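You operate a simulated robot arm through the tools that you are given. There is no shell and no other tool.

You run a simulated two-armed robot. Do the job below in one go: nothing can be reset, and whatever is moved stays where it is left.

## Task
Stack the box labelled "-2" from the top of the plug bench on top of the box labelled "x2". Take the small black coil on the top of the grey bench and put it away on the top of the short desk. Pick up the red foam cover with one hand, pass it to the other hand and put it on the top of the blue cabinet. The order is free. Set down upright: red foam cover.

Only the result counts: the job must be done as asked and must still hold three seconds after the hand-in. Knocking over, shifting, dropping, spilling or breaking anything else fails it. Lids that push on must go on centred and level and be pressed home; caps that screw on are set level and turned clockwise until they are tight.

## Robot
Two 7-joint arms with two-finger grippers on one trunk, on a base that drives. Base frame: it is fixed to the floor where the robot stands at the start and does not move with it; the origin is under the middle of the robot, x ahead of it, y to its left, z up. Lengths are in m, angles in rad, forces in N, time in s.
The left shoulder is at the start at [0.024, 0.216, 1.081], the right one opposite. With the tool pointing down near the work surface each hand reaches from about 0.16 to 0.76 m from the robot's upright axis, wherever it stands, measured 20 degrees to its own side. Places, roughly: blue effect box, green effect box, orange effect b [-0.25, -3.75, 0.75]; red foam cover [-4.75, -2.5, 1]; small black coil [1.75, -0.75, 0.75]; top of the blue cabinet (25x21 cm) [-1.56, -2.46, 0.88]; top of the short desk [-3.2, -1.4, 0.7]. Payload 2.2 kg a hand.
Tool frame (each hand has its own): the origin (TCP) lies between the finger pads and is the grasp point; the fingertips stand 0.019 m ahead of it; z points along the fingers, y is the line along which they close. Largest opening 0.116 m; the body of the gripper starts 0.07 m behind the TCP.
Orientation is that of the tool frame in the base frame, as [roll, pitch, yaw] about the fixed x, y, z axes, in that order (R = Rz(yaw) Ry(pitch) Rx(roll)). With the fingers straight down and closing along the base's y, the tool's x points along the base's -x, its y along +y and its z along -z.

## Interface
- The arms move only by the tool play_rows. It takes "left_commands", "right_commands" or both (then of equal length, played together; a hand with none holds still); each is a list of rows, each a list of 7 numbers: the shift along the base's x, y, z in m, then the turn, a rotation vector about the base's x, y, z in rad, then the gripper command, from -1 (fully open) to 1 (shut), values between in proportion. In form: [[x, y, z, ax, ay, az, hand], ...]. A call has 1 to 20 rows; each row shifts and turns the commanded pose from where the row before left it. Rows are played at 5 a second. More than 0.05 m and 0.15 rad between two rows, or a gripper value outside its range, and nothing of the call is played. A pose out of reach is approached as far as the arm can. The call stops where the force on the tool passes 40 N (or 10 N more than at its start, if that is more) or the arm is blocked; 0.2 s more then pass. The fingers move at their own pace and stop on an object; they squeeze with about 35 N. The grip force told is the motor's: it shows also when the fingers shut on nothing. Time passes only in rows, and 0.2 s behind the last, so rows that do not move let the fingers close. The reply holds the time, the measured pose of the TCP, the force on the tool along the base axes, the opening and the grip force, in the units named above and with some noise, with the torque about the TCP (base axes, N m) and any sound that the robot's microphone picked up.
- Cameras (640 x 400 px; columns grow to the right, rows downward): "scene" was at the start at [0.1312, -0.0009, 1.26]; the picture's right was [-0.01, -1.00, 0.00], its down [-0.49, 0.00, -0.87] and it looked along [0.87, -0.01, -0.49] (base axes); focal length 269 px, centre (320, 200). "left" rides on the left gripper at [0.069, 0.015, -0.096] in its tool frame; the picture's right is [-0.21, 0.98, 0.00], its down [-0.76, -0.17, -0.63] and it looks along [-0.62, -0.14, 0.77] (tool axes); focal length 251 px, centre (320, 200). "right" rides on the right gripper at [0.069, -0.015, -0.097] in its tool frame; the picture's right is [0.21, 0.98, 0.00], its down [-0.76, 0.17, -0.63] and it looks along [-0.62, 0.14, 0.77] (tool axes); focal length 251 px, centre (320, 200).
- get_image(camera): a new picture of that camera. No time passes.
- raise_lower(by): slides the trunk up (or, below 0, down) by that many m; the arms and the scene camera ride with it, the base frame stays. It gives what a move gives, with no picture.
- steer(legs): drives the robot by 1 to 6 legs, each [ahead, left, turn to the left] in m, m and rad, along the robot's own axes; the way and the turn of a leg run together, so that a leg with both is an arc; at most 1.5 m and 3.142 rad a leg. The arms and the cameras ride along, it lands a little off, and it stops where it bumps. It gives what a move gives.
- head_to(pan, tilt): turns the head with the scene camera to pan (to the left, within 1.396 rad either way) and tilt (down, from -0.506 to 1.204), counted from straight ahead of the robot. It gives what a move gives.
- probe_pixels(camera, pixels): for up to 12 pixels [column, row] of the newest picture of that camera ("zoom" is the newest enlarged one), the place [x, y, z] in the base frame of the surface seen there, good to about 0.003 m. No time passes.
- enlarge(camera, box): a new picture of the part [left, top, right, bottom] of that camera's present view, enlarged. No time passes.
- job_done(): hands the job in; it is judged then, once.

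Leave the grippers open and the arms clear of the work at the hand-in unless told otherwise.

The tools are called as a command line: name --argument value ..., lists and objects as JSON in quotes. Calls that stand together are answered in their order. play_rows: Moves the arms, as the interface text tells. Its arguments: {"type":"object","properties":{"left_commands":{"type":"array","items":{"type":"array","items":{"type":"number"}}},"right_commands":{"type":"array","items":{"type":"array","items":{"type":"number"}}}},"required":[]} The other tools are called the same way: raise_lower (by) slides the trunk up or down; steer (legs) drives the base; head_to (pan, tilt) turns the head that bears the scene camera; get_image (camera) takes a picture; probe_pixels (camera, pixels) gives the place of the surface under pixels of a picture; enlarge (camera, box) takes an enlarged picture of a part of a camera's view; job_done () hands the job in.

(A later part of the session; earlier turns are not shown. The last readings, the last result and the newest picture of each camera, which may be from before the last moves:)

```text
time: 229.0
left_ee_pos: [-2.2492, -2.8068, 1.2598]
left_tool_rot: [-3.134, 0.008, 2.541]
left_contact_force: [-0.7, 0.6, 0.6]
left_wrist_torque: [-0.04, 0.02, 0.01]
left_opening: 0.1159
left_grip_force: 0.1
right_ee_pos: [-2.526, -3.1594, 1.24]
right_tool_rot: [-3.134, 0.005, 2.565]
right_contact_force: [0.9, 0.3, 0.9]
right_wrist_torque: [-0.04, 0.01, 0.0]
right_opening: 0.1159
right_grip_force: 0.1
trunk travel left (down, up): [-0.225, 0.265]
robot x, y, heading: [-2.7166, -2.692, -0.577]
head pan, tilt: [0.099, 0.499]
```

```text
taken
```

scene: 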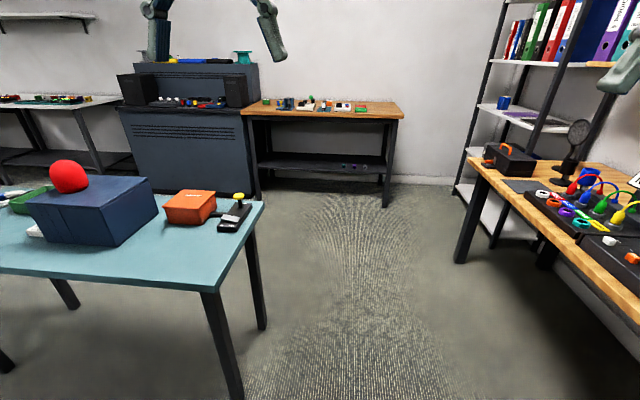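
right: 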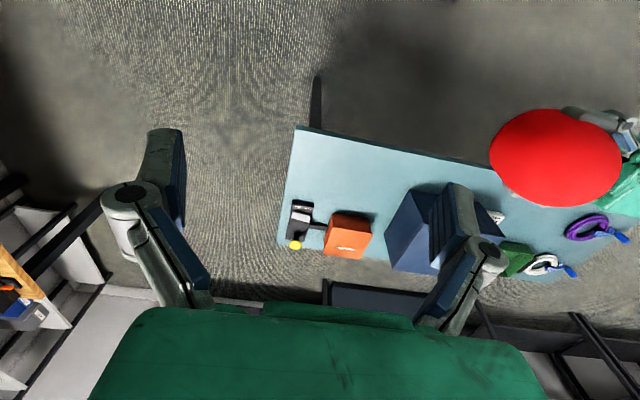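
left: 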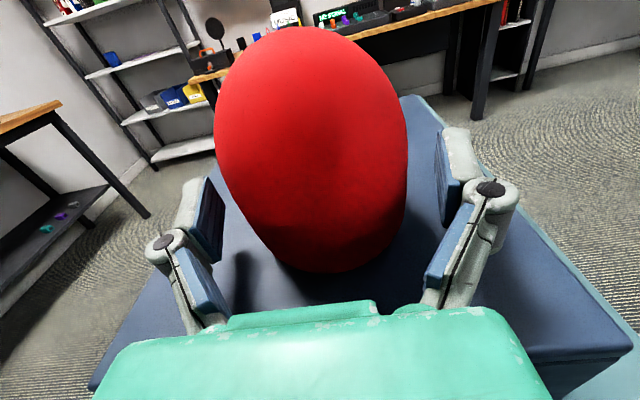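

The corridor is clear. I drive 1.4 m ahead.

steer --legs '[[1.4, 0, 0]]'

head_to --pan 0.1 --tilt 0.4

get_image --camera "scene"

enlarge --camera "scene" --box '[200, 120, 480, 260]'

```text
time: 236.0
left_ee_pos: [-1.0881, -3.5732, 1.2594]
left_tool_rot: [-3.139, 0.006, 2.543]
left_contact_force: [0.8, 0.5, 1.0]
left_wrist_torque: [0.0, 0.01, 0.0]
left_opening: 0.116
left_grip_force: 0.1
right_ee_pos: [-1.3618, -3.9253, 1.239]
right_tool_rot: [-3.135, 0.005, 2.566]
right_contact_force: [-0.1, 0.3, 0.7]
right_wrist_torque: [-0.01, -0.01, -0.01]
right_opening: 0.1162
right_grip_force: 0.1
trunk travel left (down, up): [-0.225, 0.265]
robot x, y, heading: [-1.5492, -3.4568, -0.58]
head pan, tilt: [0.099, 0.499]
```

```text
time: 236.7
left_ee_pos: [-1.0896, -3.5729, 1.2623]
left_tool_rot: [-3.14, 0.01, 2.542]
left_contact_force: [0.2, -0.7, -0.4]
left_wrist_torque: [-0.03, -0.01, -0.01]
left_opening: 0.1161
left_grip_force: 0.1
right_ee_pos: [-1.3643, -3.9264, 1.2361]
right_tool_rot: [-3.139, 0.001, 2.566]
right_contact_force: [0.0, -0.2, 0.0]
right_wrist_torque: [-0.03, 0.02, 0.01]
right_opening: 0.1158
right_grip_force: 0.1
trunk travel left (down, up): [-0.225, 0.265]
robot x, y, heading: [-1.5494, -3.454, -0.578]
head pan, tilt: [0.099, 0.4]
```

```text
taken
```

scene: 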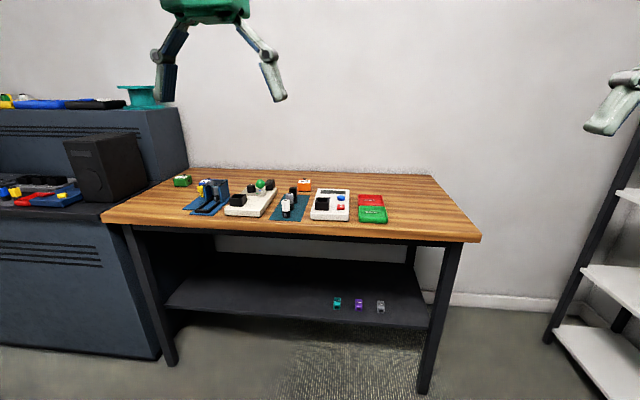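

```text
2.29 times, centred on (340, 190) of scene
```

zoom: 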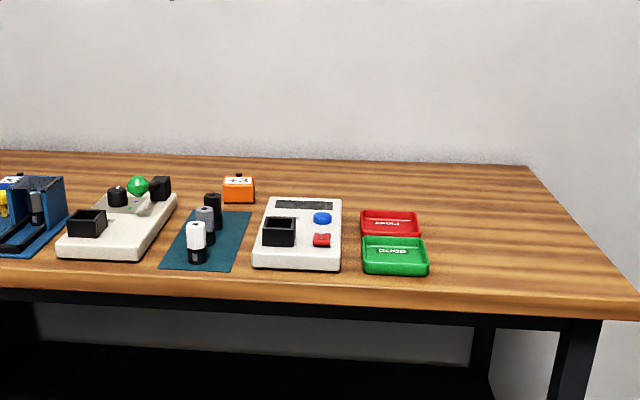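

I zoom on each box to read its label: orange at (304, 185), green at (183, 181), blue around (207, 185).

enlarge --camera "scene" --box '[280, 165, 330, 200]'

enlarge --camera "scene" --box '[160, 160, 240, 220]'

enlarge --camera "scene" --box '[320, 285, 400, 325]'

```text
11.43 times, centred on (305, 182) of scene
```

zoom: 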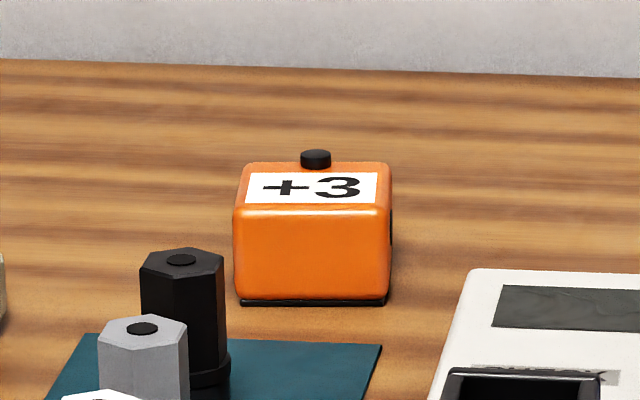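

```text
6.67 times, centred on (200, 190) of scene
```

zoom: 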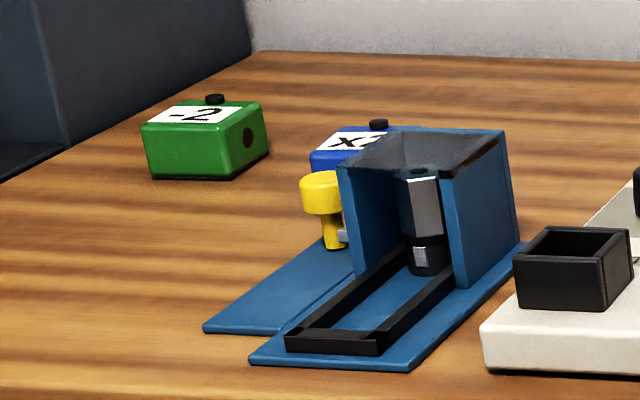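

```text
8.00 times, centred on (360, 305) of scene
```

zoom: 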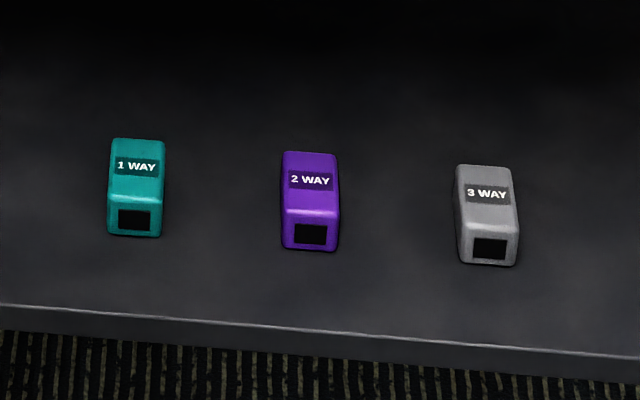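

Labels read: green box "-2", blue box "x2" (behind the blue tester), orange "+3". I probe the console on the left and the boxes before going closer.

probe_pixels --camera "scene" --pixels '[[105, 137], [140, 133], [175, 110], [185, 150], [60, 103], [120, 215], [102, 215], [183, 183], [206, 182], [220, 185], [478, 235], [300, 233]]'

```text
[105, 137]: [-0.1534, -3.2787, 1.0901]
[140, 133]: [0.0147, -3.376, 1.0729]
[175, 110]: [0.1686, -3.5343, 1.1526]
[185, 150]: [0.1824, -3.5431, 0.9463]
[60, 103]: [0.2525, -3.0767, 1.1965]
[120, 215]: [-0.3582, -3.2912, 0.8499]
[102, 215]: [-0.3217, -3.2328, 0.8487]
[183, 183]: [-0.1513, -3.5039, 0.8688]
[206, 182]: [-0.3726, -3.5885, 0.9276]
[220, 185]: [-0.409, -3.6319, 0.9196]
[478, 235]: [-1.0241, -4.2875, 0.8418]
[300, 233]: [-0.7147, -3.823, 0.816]
```

The speaker's right side is ~0.19 m from the green box, so there's room. I drive closer (0.42 m ahead, 0.48 m left).

steer --legs '[[0.42, 0.48, 0.02]]'

head_to --pan 0.25 --tilt 0.6

get_image --camera "scene"

get_image --camera "left"

```text
time: 240.2
left_ee_pos: [-0.477, -3.3874, 1.262]
left_tool_rot: [-3.139, 0.01, 2.561]
left_contact_force: [0.1, 0.5, 0.6]
left_wrist_torque: [-0.02, 0.03, 0.0]
left_opening: 0.1163
left_grip_force: 0.0
right_ee_pos: [-0.7467, -3.7463, 1.2364]
right_tool_rot: [-3.138, -0.001, 2.585]
right_contact_force: [-0.3, -0.7, -0.3]
right_wrist_torque: [0.0, 0.0, -0.02]
right_opening: 0.1157
right_grip_force: 0.1
trunk travel left (down, up): [-0.225, 0.265]
robot x, y, heading: [-0.9369, -3.2807, -0.561]
head pan, tilt: [0.099, 0.4]
```

```text
time: 240.9
left_ee_pos: [-0.4781, -3.3858, 1.2621]
left_tool_rot: [-3.138, 0.01, 2.56]
left_contact_force: [0.0, 0.4, 0.4]
left_wrist_torque: [0.03, -0.01, 0.05]
left_opening: 0.116
left_grip_force: 0.0
right_ee_pos: [-0.7447, -3.7438, 1.2341]
right_tool_rot: [-3.137, -0.005, 2.582]
right_contact_force: [0.0, 0.2, 0.5]
right_wrist_torque: [0.0, 0.02, 0.02]
right_opening: 0.116
right_grip_force: 0.0
trunk travel left (down, up): [-0.225, 0.265]
robot x, y, heading: [-0.9367, -3.2754, -0.563]
head pan, tilt: [0.25, 0.6]
```

```text
taken
```

scene: 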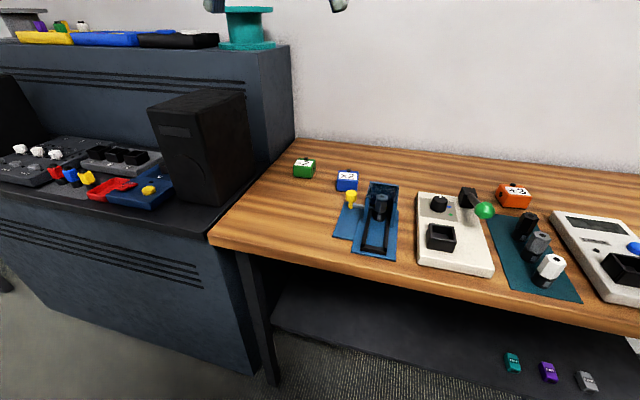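

```text
taken
```

left: 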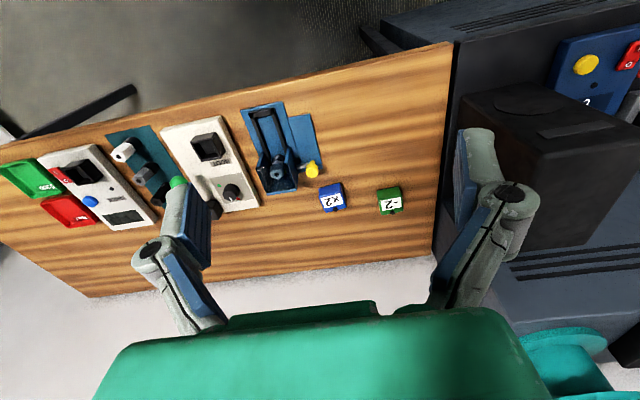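

Both boxes are plain to see: green "-2" at scene (304, 167), blue "x2" at (347, 181). I zoom on them.

enlarge --camera "scene" --box '[280, 145, 400, 220]'

enlarge --camera "left" --box '[270, 140, 430, 240]'

```text
5.33 times, centred on (340, 182) of scene
```

zoom: 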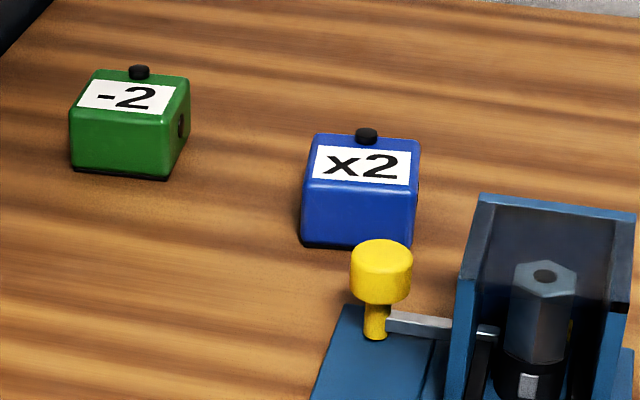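

```text
4.00 times, centred on (350, 190) of left
```

zoom: 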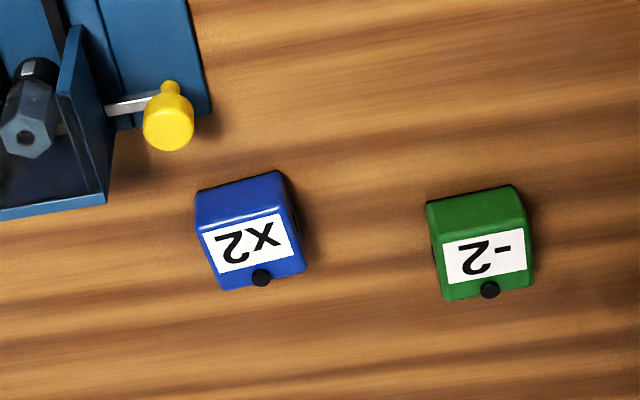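

I probe the corners and knobs of both boxes in the scene zoom (retaking it so that it's the newest zoom).

enlarge --camera "scene" --box '[280, 145, 400, 220]'

probe_pixels --camera "zoom" --pixels '[[78, 112], [165, 118], [188, 80], [96, 74], [139, 72], [125, 95], [75, 165], [165, 175], [120, 145], [185, 135], [139, 66], [230, 200]]'

probe_pixels --camera "zoom" --pixels '[[310, 185], [408, 192], [416, 146], [320, 138], [366, 132], [362, 165], [305, 238], [405, 245], [355, 215], [380, 258], [470, 205], [366, 129]]'

```text
5.33 times, centred on (340, 182) of scene
```

zoom: 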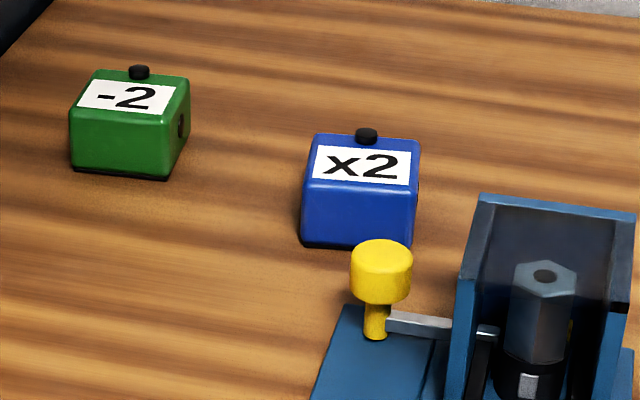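

```text
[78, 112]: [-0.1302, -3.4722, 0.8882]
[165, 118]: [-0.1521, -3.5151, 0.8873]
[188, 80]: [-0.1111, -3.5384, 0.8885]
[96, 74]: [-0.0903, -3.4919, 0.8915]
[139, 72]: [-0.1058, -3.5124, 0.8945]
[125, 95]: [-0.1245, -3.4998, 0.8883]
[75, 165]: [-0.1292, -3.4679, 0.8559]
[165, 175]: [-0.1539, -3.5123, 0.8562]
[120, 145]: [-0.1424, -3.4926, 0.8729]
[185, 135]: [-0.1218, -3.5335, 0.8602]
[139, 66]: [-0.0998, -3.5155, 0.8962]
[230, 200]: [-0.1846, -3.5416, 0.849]
```

```text
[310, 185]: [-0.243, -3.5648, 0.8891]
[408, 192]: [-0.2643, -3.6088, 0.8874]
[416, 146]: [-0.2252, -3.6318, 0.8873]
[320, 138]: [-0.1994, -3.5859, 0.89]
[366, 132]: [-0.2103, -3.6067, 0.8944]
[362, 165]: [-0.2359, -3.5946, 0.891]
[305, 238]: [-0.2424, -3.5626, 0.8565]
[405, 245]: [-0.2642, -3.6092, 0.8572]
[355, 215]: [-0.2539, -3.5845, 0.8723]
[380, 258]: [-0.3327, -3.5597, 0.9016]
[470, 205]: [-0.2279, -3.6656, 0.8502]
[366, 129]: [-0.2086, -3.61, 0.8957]
```

Bench top z≈0.8495; boxes ≈ 0.05 × 0.05 × 0.039 m with a small knob (6.5 mm) at the rear edge of each top. Green centre ≈ (-0.121, -3.504), blue centre ≈ (-0.233, -3.598), both turned ≈ -0.48 rad. I probe the tester's walls next to the blue box.

probe_pixels --camera "zoom" --pixels '[[483, 197], [630, 218], [470, 290], [625, 300], [445, 330], [490, 335], [545, 270], [382, 242], [355, 275], [430, 230], [610, 210]]'

```text
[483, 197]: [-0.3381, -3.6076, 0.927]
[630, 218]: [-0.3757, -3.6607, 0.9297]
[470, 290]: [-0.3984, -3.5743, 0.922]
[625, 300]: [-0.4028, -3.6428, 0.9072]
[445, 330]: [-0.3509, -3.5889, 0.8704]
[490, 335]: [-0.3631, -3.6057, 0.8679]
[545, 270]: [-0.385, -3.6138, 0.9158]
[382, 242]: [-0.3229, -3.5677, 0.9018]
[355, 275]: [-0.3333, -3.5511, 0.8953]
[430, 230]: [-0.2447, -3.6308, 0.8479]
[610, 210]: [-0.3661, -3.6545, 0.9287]
```

The tester's back wall is ≥0.09 m in front of the blue box and below the hand's body height, fine. I drive 0.14 m ahead so both boxes are within the left hand's reach.

steer --legs '[[0.14, 0, 0]]'

get_image --camera "left"

enlarge --camera "scene" --box '[270, 140, 430, 240]'

```text
time: 242.3
left_ee_pos: [-0.3642, -3.4648, 1.2621]
left_tool_rot: [3.141, 0.01, 2.558]
left_contact_force: [-0.3, -0.6, -0.8]
left_wrist_torque: [0.03, 0.0, 0.02]
left_opening: 0.1159
left_grip_force: 0.1
right_ee_pos: [-0.6322, -3.8223, 1.2345]
right_tool_rot: [3.141, 0.0, 2.584]
right_contact_force: [0.6, -0.4, 0.6]
right_wrist_torque: [-0.01, 0.01, -0.01]
right_opening: 0.1161
right_grip_force: 0.0
trunk travel left (down, up): [-0.225, 0.265]
robot x, y, heading: [-0.8238, -3.3528, -0.564]
head pan, tilt: [0.25, 0.6]
```

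```text
taken
```

left: 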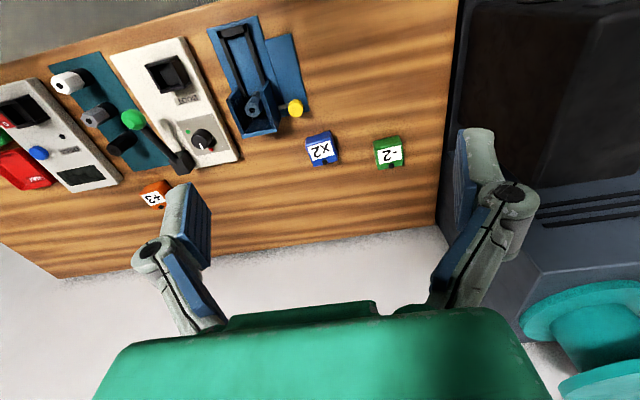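

```text
4.00 times, centred on (350, 190) of scene
```

zoom: 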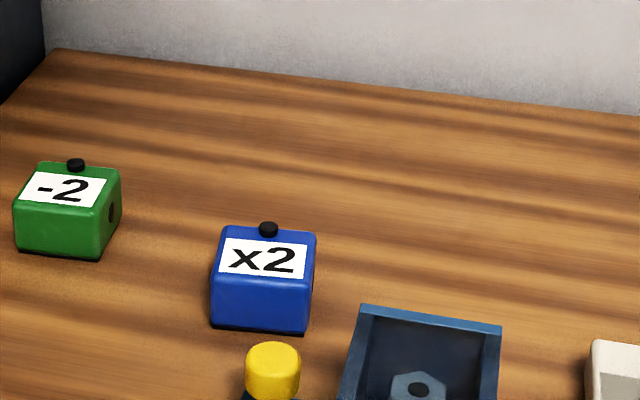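

I move the left hand above the green box with a small yaw (+0.113) to match it, then lower to z≈0.96.

play_rows --left_commands '[[0.0486, -0.0078, 0, 0.0055, 0.0083, 0.113, -1], [0.0486, -0.0078, 0, 0, 0, 0, -1], [0.0486, -0.0078, 0, 0, 0, 0, -1], [0.0486, -0.0078, 0, 0, 0, 0, -1], [0.0486, -0.0078, 0, 0, 0, 0, -1], [0, 0, -0.045, 0, 0, 0, -1], [0, 0, -0.045, 0, 0, 0, -1], [0, 0, -0.045, 0, 0, 0, -1], [0, 0, -0.045, 0, 0, 0, -1], [0, 0, -0.045, 0, 0, 0, -1], [0, 0, -0.045, 0, 0, 0, -1], [0, 0, -0.03, 0, 0, 0, -1], [0, 0, 0, 0, 0, 0, -1], [0, 0, 0, 0, 0, 0, -1]]'

get_image --camera "left"

get_image --camera "scene"

```text
time: 245.3
left_ee_pos: [-0.1782, -3.4784, 0.9424]
left_tool_rot: [-3.141, 0.002, 2.67]
left_contact_force: [0.4, -1.2, -0.3]
left_wrist_torque: [0.01, 0.01, 0.03]
left_opening: 0.1158
left_grip_force: 0.2
left hand out of reach, approached as far as the arm can: row 4, 5
right_ee_pos: [-0.6286, -3.8205, 1.2324]
right_tool_rot: [-3.141, -0.012, 2.584]
right_contact_force: [-1.0, 0.3, -0.7]
right_wrist_torque: [-0.01, 0.01, 0.01]
right_opening: 0.1158
right_grip_force: 0.0
trunk travel left (down, up): [-0.225, 0.265]
robot x, y, heading: [-0.8233, -3.3522, -0.564]
head pan, tilt: [0.25, 0.6]
```

```text
taken
```

left: 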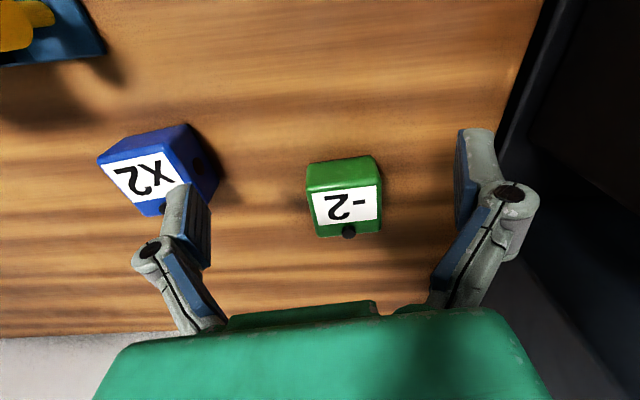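

```text
taken
```

scene: 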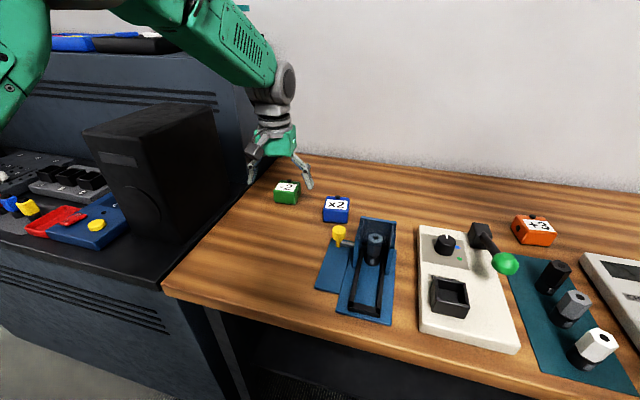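

The hand stopped short at the high level (reach), ending at (-0.178, -3.478, 0.942). I re-probe the green box from the left camera before moving on at this height.

probe_pixels --camera "left" --pixels '[[311, 196], [378, 188], [379, 228], [319, 233], [348, 228], [345, 205], [330, 175], [315, 170], [370, 160], [165, 170], [140, 170], [120, 175]]'

```text
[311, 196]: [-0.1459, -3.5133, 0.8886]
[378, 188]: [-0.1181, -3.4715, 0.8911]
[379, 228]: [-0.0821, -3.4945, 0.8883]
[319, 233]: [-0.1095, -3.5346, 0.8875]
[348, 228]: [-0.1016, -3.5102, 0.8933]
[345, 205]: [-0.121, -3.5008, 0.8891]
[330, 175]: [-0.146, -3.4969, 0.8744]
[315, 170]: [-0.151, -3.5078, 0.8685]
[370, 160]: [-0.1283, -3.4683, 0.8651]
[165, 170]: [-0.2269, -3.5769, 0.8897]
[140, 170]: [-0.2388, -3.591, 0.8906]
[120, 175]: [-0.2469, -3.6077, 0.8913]
```

Combining both views: green centre ≈ (-0.117, -3.504), its sides turned so that tool yaw ≈ 2.625 fits. I move over it at this height.

play_rows --left_commands '[[0.0306, -0.0128, 0, 0, 0, -0.045, -1], [0.0306, -0.0128, 0, 0, 0, 0, -1], [0, 0, 0, 0, 0, 0, -1], [0, 0, 0, 0, 0, 0, -1]]'

get_image --camera "left"

enlarge --camera "scene" --box '[210, 100, 370, 240]'

```text
time: 246.3
left_ee_pos: [-0.1173, -3.5061, 0.9413]
left_tool_rot: [-3.141, 0.002, 2.626]
left_contact_force: [-0.4, -0.2, 0.4]
left_wrist_torque: [0.03, 0.03, -0.01]
left_opening: 0.1161
left_grip_force: 0.1
right_ee_pos: [-0.6294, -3.8211, 1.2306]
right_tool_rot: [-3.14, -0.013, 2.583]
right_contact_force: [-0.1, -0.1, -0.8]
right_wrist_torque: [0.02, 0.02, 0.01]
right_opening: 0.116
right_grip_force: 0.0
trunk travel left (down, up): [-0.225, 0.265]
robot x, y, heading: [-0.8208, -3.3519, -0.564]
head pan, tilt: [0.25, 0.6]
```

```text
taken
```

left: 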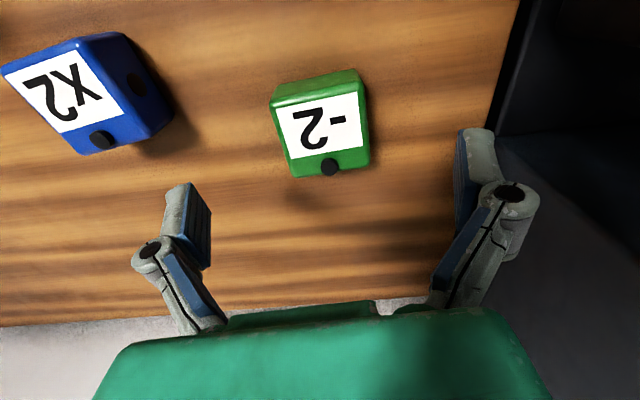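

```text
2.86 times, centred on (290, 170) of scene
```

zoom: 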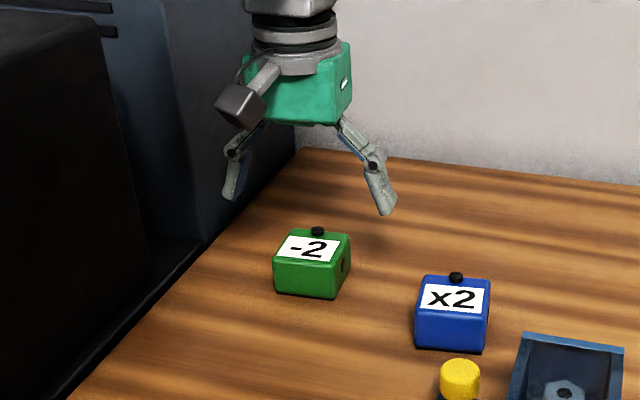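

The tool axis meets the box top near its centre and the edges look aligned. I probe the top's corners once more.

probe_pixels --camera "left" --pixels '[[276, 112], [358, 97], [366, 160], [295, 173], [331, 163], [331, 171], [320, 139], [272, 95], [352, 73]]'

```text
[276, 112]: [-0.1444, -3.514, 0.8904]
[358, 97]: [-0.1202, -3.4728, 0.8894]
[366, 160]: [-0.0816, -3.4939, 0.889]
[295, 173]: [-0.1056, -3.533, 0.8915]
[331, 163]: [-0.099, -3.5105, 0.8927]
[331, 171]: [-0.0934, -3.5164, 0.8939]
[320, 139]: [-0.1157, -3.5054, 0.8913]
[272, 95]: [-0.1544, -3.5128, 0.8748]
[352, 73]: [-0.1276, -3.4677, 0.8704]
```

I shift 3 mm toward the box centre and descend 0.068 m to z≈0.873, then close.

play_rows --left_commands '[[0.003, 0.002, -0.025, 0, 0, 0.005, -1], [0, 0, -0.025, 0, 0, 0, -1], [0, 0, -0.018, 0, 0, 0, -1], [0, 0, 0, 0, 0, 0, -1], [0, 0, 0, 0, 0, 0, -1]]'

get_image --camera "left"

```text
time: 247.5
left_ee_pos: [-0.1134, -3.5044, 0.8746]
left_tool_rot: [3.141, 0.003, 2.634]
left_contact_force: [-0.2, 0.1, -0.6]
left_wrist_torque: [0.01, -0.02, 0.02]
left_opening: 0.1163
left_grip_force: 0.0
right_ee_pos: [-0.6287, -3.8215, 1.233]
right_tool_rot: [-3.139, -0.013, 2.584]
right_contact_force: [-0.8, -0.2, 0.7]
right_wrist_torque: [0.0, -0.03, -0.01]
right_opening: 0.1159
right_grip_force: 0.1
trunk travel left (down, up): [-0.225, 0.265]
robot x, y, heading: [-0.8212, -3.3496, -0.561]
head pan, tilt: [0.25, 0.6]
```

```text
taken
```

left: 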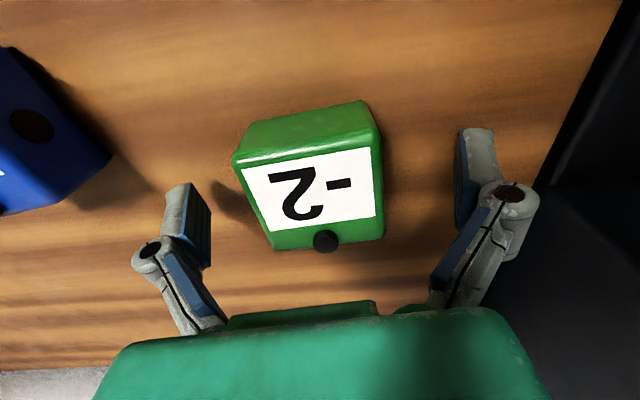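

I probe the top face at this close range to check the TCP-to-box offset before closing.

probe_pixels --camera "left" --pixels '[[240, 165], [375, 140], [380, 232], [274, 245], [320, 209], [317, 197], [326, 232], [326, 245]]'

```text
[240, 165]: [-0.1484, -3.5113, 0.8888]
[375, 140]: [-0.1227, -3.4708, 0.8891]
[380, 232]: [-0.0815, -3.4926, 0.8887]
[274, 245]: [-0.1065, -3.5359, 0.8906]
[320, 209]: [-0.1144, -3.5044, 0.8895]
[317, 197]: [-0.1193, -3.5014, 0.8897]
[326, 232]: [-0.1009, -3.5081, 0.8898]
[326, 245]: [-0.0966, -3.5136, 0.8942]
```

Centred within ~1.5 mm. I close the left gripper.

play_rows --left_commands '[[0, 0, 0, 0, 0, 0, -0.4], [0, 0, 0, 0, 0, 0, 0.0], [0, 0, 0, 0, 0, 0, 0.5], [0, 0, 0, 0, 0, 0, 1], [0, 0, 0, 0, 0, 0, 1]]'

get_image --camera "left"

```text
time: 248.7
left_ee_pos: [-0.1136, -3.5034, 0.874]
left_tool_rot: [3.141, 0.002, 2.632]
left_contact_force: [0.0, -0.1, 0.7]
left_wrist_torque: [0.02, 0.08, -0.01]
left_opening: 0.057
left_grip_force: 35.0
right_ee_pos: [-0.6304, -3.8207, 1.2313]
right_tool_rot: [-3.139, -0.013, 2.584]
right_contact_force: [-0.3, 0.2, -0.3]
right_wrist_torque: [0.02, -0.01, -0.04]
right_opening: 0.116
right_grip_force: 0.1
trunk travel left (down, up): [-0.225, 0.265]
robot x, y, heading: [-0.8231, -3.3514, -0.561]
head pan, tilt: [0.25, 0.6]
```

```text
taken
```

left: 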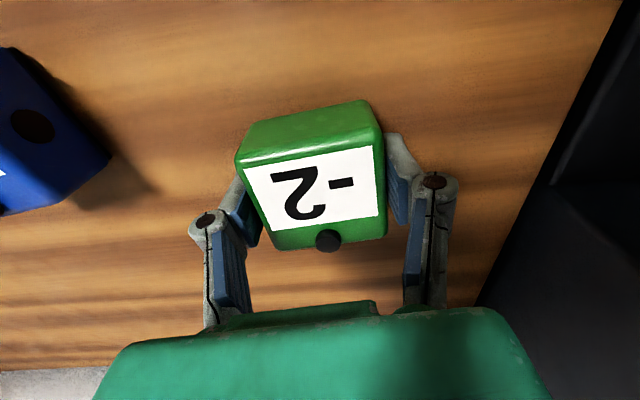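

Gripped (opening 0.057, 35 N). I lift it 9 cm straight up.

play_rows --left_commands '[[0, 0, 0.01, 0, 0, 0, 1], [0, 0, 0.03, 0, 0, 0, 1], [0, 0, 0.03, 0, 0, 0, 1], [0, 0, 0.02, 0, 0, 0, 1], [0, 0, 0, 0, 0, 0, 1], [0, 0, 0, 0, 0, 0, 1]]'

get_image --camera "left"

get_image --camera "scene"

```text
time: 250.1
left_ee_pos: [-0.1138, -3.5025, 0.9653]
left_tool_rot: [3.141, 0.001, 2.632]
left_contact_force: [0.2, 0.0, -1.3]
left_wrist_torque: [0.03, -0.01, 0.0]
left_opening: 0.0571
left_grip_force: 35.5
right_ee_pos: [-0.6297, -3.8206, 1.2305]
right_tool_rot: [-3.141, -0.013, 2.584]
right_contact_force: [-0.3, 1.4, 0.1]
right_wrist_torque: [0.0, 0.0, 0.04]
right_opening: 0.116
right_grip_force: 0.0
trunk travel left (down, up): [-0.225, 0.265]
robot x, y, heading: [-0.8249, -3.3542, -0.56]
head pan, tilt: [0.25, 0.6]
```

```text
taken
```

left: 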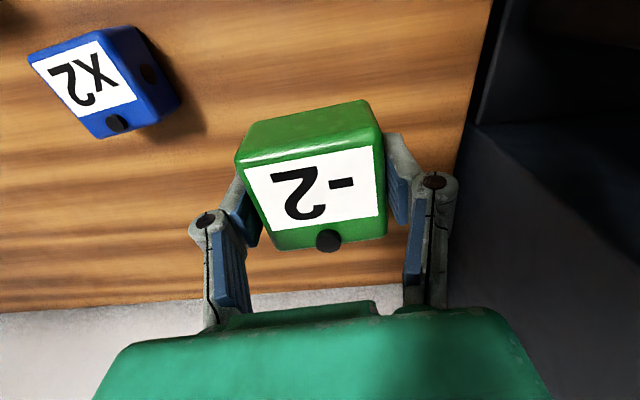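

```text
taken
```

scene: 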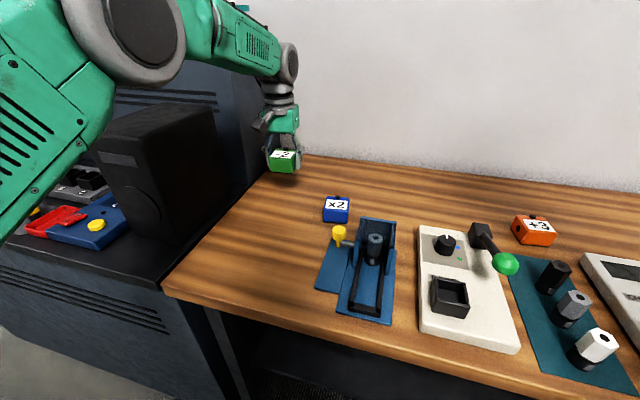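

The green box hangs level in the left hand. Now I measure the blue box from the left camera (top corners near (32, 66), (101, 34), (134, 100), (92, 135)) and from the scene camera.

probe_pixels --camera "left" --pixels '[[36, 67], [98, 38], [132, 97], [95, 133], [114, 118], [118, 125], [85, 85], [130, 40], [172, 95]]'

enlarge --camera "scene" --box '[310, 185, 370, 230]'

```text
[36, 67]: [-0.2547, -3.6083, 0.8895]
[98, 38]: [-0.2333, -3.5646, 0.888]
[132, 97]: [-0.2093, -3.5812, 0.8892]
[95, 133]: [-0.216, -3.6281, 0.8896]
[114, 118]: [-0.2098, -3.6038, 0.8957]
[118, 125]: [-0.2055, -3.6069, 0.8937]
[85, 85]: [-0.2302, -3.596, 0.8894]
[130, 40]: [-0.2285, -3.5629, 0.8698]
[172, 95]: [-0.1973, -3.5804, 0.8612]
```

```text
8.89 times, centred on (340, 208) of scene
```

zoom: 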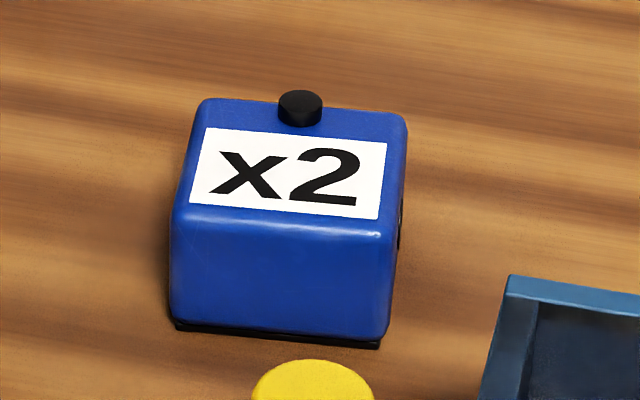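

I zoom the left camera on the blue box to pick its corners properly.

enlarge --camera "left" --box '[10, 10, 210, 150]'

```text
2.86 times, centred on (110, 80) of left
```

zoom: 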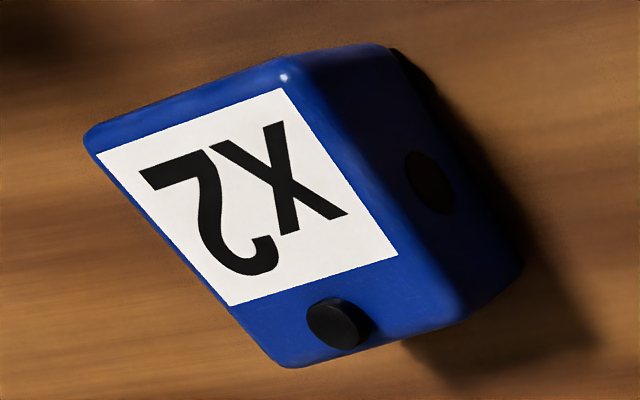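

I probe the blue box's top corners just inside the edges in this zoom.

probe_pixels --camera "zoom" --pixels '[[97, 137], [288, 70], [450, 312], [293, 357], [330, 308], [300, 325], [375, 318], [245, 200], [340, 322]]'

enlarge --camera "scene" --box '[310, 185, 370, 230]'

probe_pixels --camera "zoom" --pixels '[[185, 212], [388, 232], [400, 122], [212, 106], [300, 97], [300, 133], [280, 160], [180, 300], [380, 325]]'

```text
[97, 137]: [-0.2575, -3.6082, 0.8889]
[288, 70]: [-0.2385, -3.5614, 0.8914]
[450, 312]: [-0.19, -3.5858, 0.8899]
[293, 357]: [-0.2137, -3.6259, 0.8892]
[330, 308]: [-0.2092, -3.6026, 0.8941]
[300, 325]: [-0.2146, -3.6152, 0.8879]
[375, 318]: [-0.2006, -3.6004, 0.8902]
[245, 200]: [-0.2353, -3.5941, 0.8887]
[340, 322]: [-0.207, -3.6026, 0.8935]
```

```text
8.89 times, centred on (340, 208) of scene
```

zoom: 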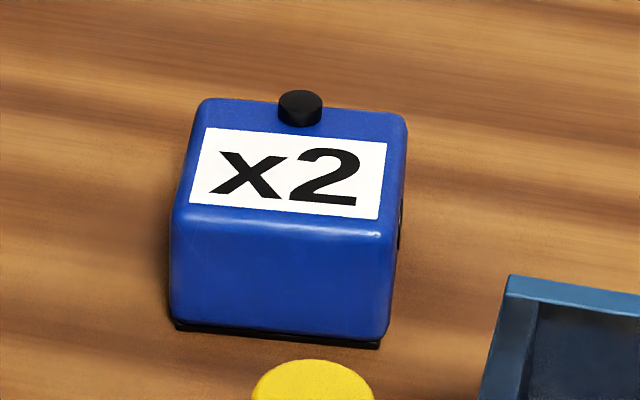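

```text
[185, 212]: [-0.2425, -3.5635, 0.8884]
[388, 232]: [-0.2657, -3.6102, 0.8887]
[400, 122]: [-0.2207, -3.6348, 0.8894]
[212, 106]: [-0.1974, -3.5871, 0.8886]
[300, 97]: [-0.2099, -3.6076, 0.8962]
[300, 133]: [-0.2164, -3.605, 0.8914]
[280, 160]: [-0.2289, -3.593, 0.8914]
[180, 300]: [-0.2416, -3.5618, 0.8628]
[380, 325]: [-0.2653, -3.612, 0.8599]
```

Both cameras agree on the boxes' relation; the knob's front edge is ~16 mm behind the blue box's centre, so I'll set the green box 14 mm toward the robot to rest flat in front of the knob. I move above the blue box at the present height.

play_rows --left_commands '[[-0.0306, -0.0217, 0, 0, 0, 0.01, 1], [-0.0306, -0.0217, 0, 0, 0, 0.01, 1], [-0.0306, -0.0217, 0, 0, 0, 0, 1], [-0.0306, -0.0216, 0, 0, 0, 0, 1], [0, 0, 0, 0, 0, 0, 1], [0, 0, 0, 0, 0, 0, 1], [0, 0, 0, 0, 0, 0, 1]]'

get_image --camera "scene"

get_image --camera "left"

```text
time: 251.7
left_ee_pos: [-0.2352, -3.5906, 0.9641]
left_tool_rot: [3.141, 0.003, 2.652]
left_contact_force: [0.5, 1.2, -1.3]
left_wrist_torque: [-0.02, 0.0, 0.01]
left_opening: 0.0568
left_grip_force: 35.4
right_ee_pos: [-0.6303, -3.8204, 1.2318]
right_tool_rot: [-3.139, -0.011, 2.583]
right_contact_force: [0.3, 0.0, 0.5]
right_wrist_torque: [0.0, -0.03, 0.01]
right_opening: 0.1161
right_grip_force: 0.1
trunk travel left (down, up): [-0.225, 0.265]
robot x, y, heading: [-0.8211, -3.3518, -0.559]
head pan, tilt: [0.25, 0.6]
```

```text
taken
```

scene: 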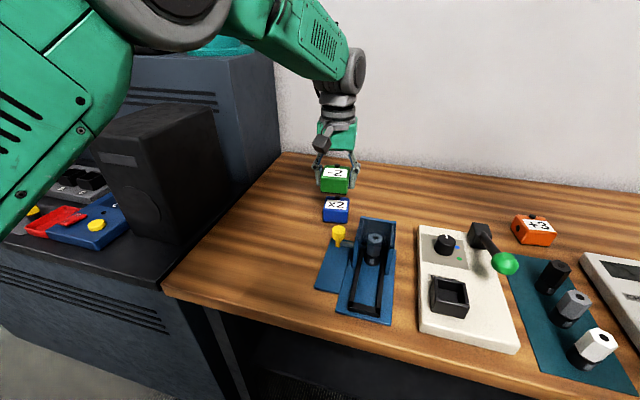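

```text
taken
```

left: 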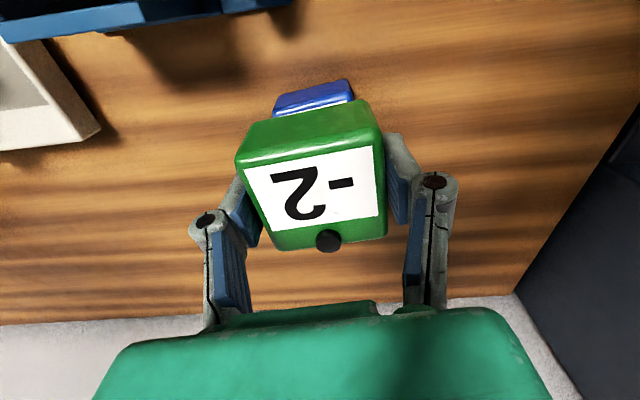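

I zoom on the two boxes and measure both in the same picture.

enlarge --camera "scene" --box '[306, 155, 370, 230]'

enlarge --camera "left" --box '[230, 60, 400, 260]'

```text
5.33 times, centred on (338, 192) of scene
```

zoom: 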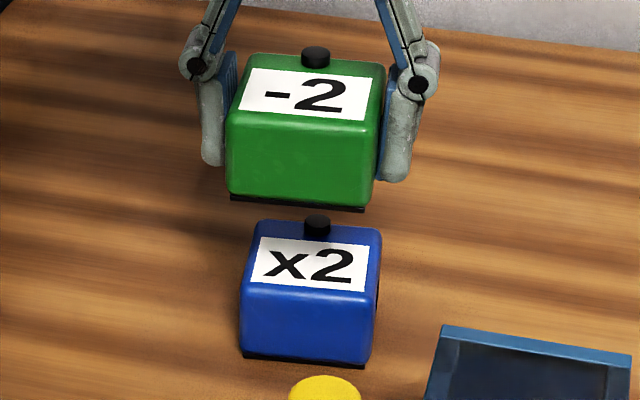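

```text
2.00 times, centred on (315, 160) of left
```

zoom: 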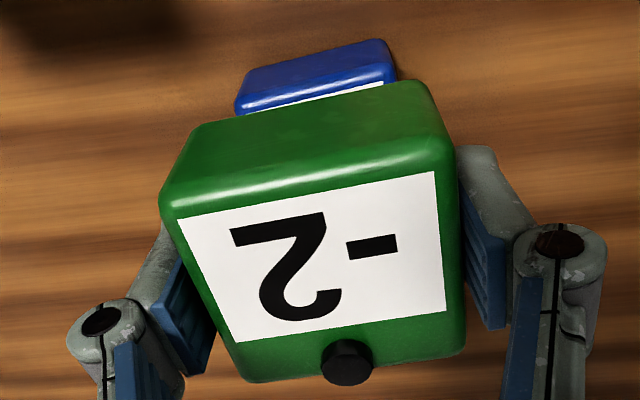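

I retake the scene zoom and probe the corners of both.

enlarge --camera "scene" --box '[306, 155, 370, 230]'

probe_pixels --camera "zoom" --pixels '[[237, 113], [370, 124], [380, 65], [262, 57], [232, 188], [365, 198], [252, 285], [365, 295], [376, 230], [268, 223], [247, 345], [365, 355]]'

```text
5.33 times, centred on (338, 192) of scene
```

zoom: 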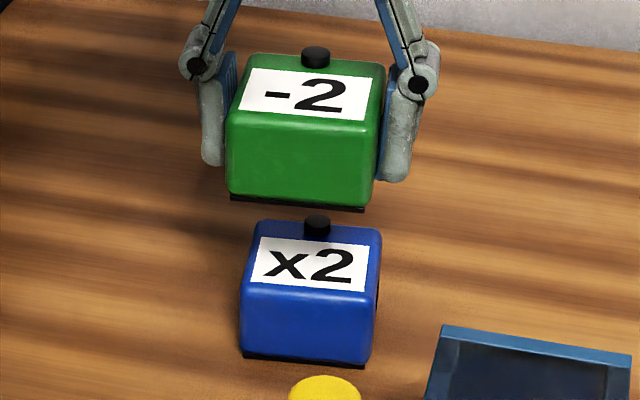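

```text
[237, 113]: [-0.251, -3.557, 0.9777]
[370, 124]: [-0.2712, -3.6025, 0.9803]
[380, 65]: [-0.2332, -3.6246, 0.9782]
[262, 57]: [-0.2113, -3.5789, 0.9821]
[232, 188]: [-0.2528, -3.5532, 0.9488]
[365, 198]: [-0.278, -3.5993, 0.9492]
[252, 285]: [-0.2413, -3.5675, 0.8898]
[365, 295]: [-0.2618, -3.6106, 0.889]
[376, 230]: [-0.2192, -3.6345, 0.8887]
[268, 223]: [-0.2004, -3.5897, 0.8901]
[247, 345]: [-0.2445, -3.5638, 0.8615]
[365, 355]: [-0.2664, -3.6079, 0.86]
```

Green sits 14 mm toward the robot (as wanted) and 3 mm left of the blue box, aligned within 1°. I correct 3 mm right and lower 43 mm.

play_rows --left_commands '[[-0.0015, -0.0026, 0, 0, 0, 0, 1], [0, 0, -0.015, 0, 0, 0, 1], [0, 0, -0.015, 0, 0, 0, 1], [0, 0, -0.013, 0, 0, 0, 1], [0, 0, 0, 0, 0, 0, 1], [0, 0, 0, 0, 0, 0, 1]]'

enlarge --camera "scene" --box '[306, 155, 370, 230]'

get_image --camera "left"

```text
time: 253.1
left_ee_pos: [-0.237, -3.5938, 0.921]
left_tool_rot: [3.141, 0.002, 2.652]
left_contact_force: [-1.0, 0.1, -1.6]
left_wrist_torque: [0.0, 0.03, 0.01]
left_opening: 0.0572
left_grip_force: 34.4
right_ee_pos: [-0.63, -3.8211, 1.2312]
right_tool_rot: [-3.14, -0.013, 2.583]
right_contact_force: [-0.6, 0.3, -0.7]
right_wrist_torque: [-0.03, -0.01, 0.02]
right_opening: 0.116
right_grip_force: 0.0
trunk travel left (down, up): [-0.225, 0.265]
robot x, y, heading: [-0.8189, -3.3537, -0.566]
head pan, tilt: [0.25, 0.6]
```

```text
5.33 times, centred on (338, 192) of scene
```

zoom: 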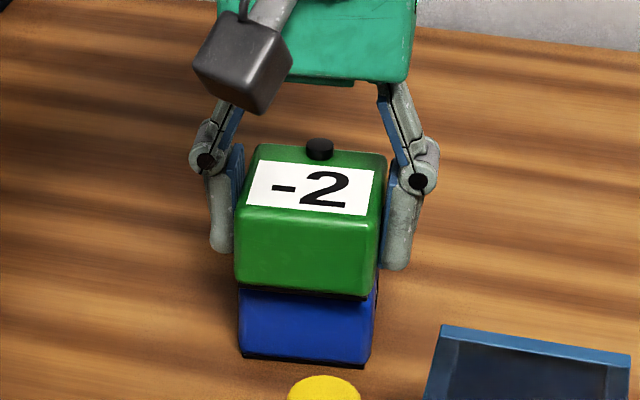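

```text
taken
```

left: 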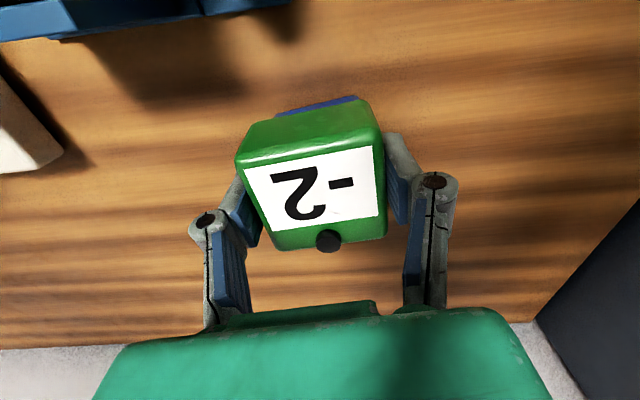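

Well aligned. I lower in small steps, watching the force.

play_rows --left_commands '[[0, 0, -0.004, 0, 0, 0, 1], [0, 0, 0, 0, 0, 0, 1], [0, 0, 0, 0, 0, 0, 1]]'

play_rows --left_commands '[[0, 0, -0.0015, 0, 0, 0, 1], [0, 0, 0, 0, 0, 0, 1], [0, 0, 0, 0, 0, 0, 1]]'

play_rows --left_commands '[[0, 0, -0.0015, 0, 0, 0, 1], [0, 0, 0, 0, 0, 0, 1], [0, 0, 0, 0, 0, 0, 1]]'

```text
time: 253.9
left_ee_pos: [-0.2377, -3.5934, 0.9167]
left_tool_rot: [-3.14, 0.002, 2.651]
left_contact_force: [0.3, -0.5, -1.6]
left_wrist_torque: [0.0, 0.03, -0.02]
left_opening: 0.0572
left_grip_force: 34.7
right_ee_pos: [-0.6305, -3.8212, 1.2322]
right_tool_rot: [-3.141, -0.013, 2.583]
right_contact_force: [0.6, 0.8, 0.6]
right_wrist_torque: [0.04, -0.01, 0.0]
right_opening: 0.1161
right_grip_force: 0.0
trunk travel left (down, up): [-0.225, 0.265]
robot x, y, heading: [-0.8206, -3.3534, -0.561]
head pan, tilt: [0.25, 0.6]
```

```text
time: 254.7
left_ee_pos: [-0.2384, -3.5935, 0.9161]
left_tool_rot: [3.141, 0.004, 2.651]
left_contact_force: [-0.3, 0.1, -2.4]
left_wrist_torque: [0.0, 0.01, -0.02]
left_opening: 0.0571
left_grip_force: 35.6
right_ee_pos: [-0.63, -3.8212, 1.2317]
right_tool_rot: [-3.141, -0.012, 2.584]
right_contact_force: [0.3, -0.2, -0.3]
right_wrist_torque: [-0.02, 0.0, -0.01]
right_opening: 0.1165
right_grip_force: 0.1
trunk travel left (down, up): [-0.225, 0.265]
robot x, y, heading: [-0.8203, -3.3535, -0.558]
head pan, tilt: [0.25, 0.6]
```

```text
time: 255.5
left_ee_pos: [-0.2367, -3.5931, 0.9149]
left_tool_rot: [-3.141, 0.001, 2.651]
left_contact_force: [0.5, -0.3, -2.1]
left_wrist_torque: [0.02, -0.02, -0.01]
left_opening: 0.0572
left_grip_force: 35.1
right_ee_pos: [-0.6301, -3.8211, 1.2315]
right_tool_rot: [-3.141, -0.012, 2.583]
right_contact_force: [-0.8, 0.5, 0.1]
right_wrist_torque: [0.02, -0.02, -0.01]
right_opening: 0.1162
right_grip_force: 0.1
trunk travel left (down, up): [-0.225, 0.265]
robot x, y, heading: [-0.8223, -3.3545, -0.56]
head pan, tilt: [0.25, 0.6]
```

Still free (about -2 N, the box's weight). Further 1 mm steps.

play_rows --left_commands '[[0, 0, -0.001, 0, 0, 0, 1], [0, 0, 0, 0, 0, 0, 1], [0, 0, 0, 0, 0, 0, 1]]'

play_rows --left_commands '[[0, 0, -0.001, 0, 0, 0, 1], [0, 0, 0, 0, 0, 0, 1], [0, 0, 0, 0, 0, 0, 1]]'

```text
time: 256.3
left_ee_pos: [-0.2392, -3.5943, 0.915]
left_tool_rot: [-3.141, 0.002, 2.653]
left_contact_force: [-0.4, -0.3, 3.4]
left_wrist_torque: [0.05, 0.06, -0.03]
left_opening: 0.057
left_grip_force: 35.1
right_ee_pos: [-0.6306, -3.8192, 1.2331]
right_tool_rot: [-3.14, -0.011, 2.583]
right_contact_force: [-0.8, 0.8, -0.4]
right_wrist_torque: [-0.02, 0.01, 0.01]
right_opening: 0.1159
right_grip_force: 0.0
trunk travel left (down, up): [-0.225, 0.265]
robot x, y, heading: [-0.8198, -3.3535, -0.563]
head pan, tilt: [0.25, 0.6]
```

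```text
time: 257.1
left_ee_pos: [-0.2372, -3.5942, 0.9132]
left_tool_rot: [3.14, 0.006, 2.65]
left_contact_force: [1.6, -0.7, 13.3]
left_wrist_torque: [0.05, 0.05, -0.04]
left_opening: 0.0571
left_grip_force: 34.9
right_ee_pos: [-0.6319, -3.8204, 1.2339]
right_tool_rot: [-3.14, -0.008, 2.584]
right_contact_force: [0.0, -0.1, 0.3]
right_wrist_torque: [0.03, 0.0, -0.04]
right_opening: 0.1159
right_grip_force: 0.0
trunk travel left (down, up): [-0.225, 0.265]
robot x, y, heading: [-0.8242, -3.3518, -0.559]
head pan, tilt: [0.25, 0.6]
```

Contact at exactly the predicted height (box rests on the blue top, not on the knob). I take off the preload and open slowly.

play_rows --left_commands '[[0, 0, 0.0007, 0, 0, 0, 1], [0, 0, 0, 0, 0, 0, 0.3], [0, 0, 0, 0, 0, 0, 0.0], [0, 0, 0, 0, 0, 0, -0.1], [0, 0, 0, 0, 0, 0, -0.25], [0, 0, 0, 0, 0, 0, -0.5], [0, 0, 0, 0, 0, 0, -0.5]]'

enlarge --camera "scene" --box '[306, 155, 370, 230]'

get_image --camera "left"

```text
time: 258.7
left_ee_pos: [-0.2371, -3.5938, 0.9143]
left_tool_rot: [-3.14, 0.002, 2.65]
left_contact_force: [0.3, -0.8, -0.2]
left_wrist_torque: [0.03, 0.03, 0.0]
left_opening: 0.0873
left_grip_force: 0.1
right_ee_pos: [-0.6304, -3.8205, 1.2322]
right_tool_rot: [-3.139, -0.012, 2.582]
right_contact_force: [0.1, 0.6, -1.0]
right_wrist_torque: [0.03, -0.03, 0.03]
right_opening: 0.1161
right_grip_force: 0.1
trunk travel left (down, up): [-0.225, 0.265]
robot x, y, heading: [-0.8218, -3.3546, -0.562]
head pan, tilt: [0.25, 0.6]
```

```text
5.33 times, centred on (338, 192) of scene
```

zoom: 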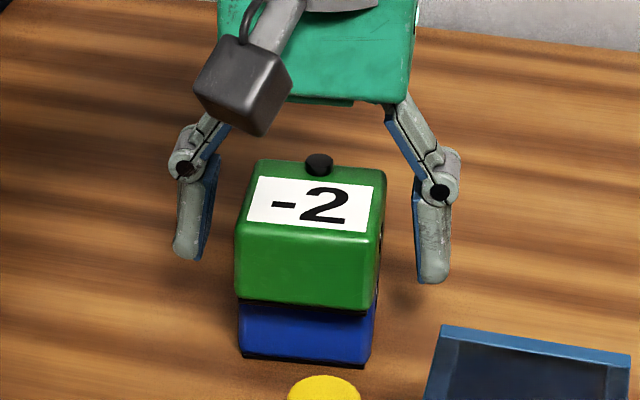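

```text
taken
```

left: 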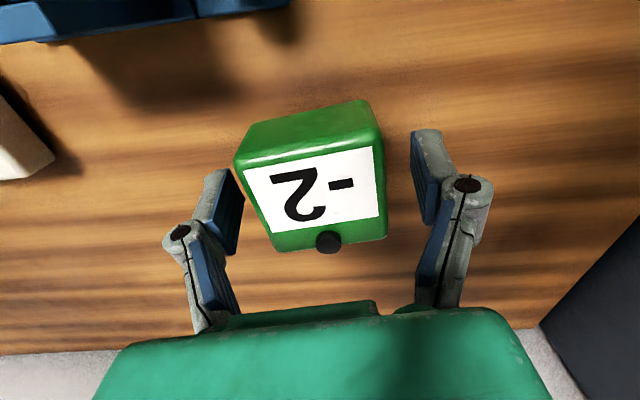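

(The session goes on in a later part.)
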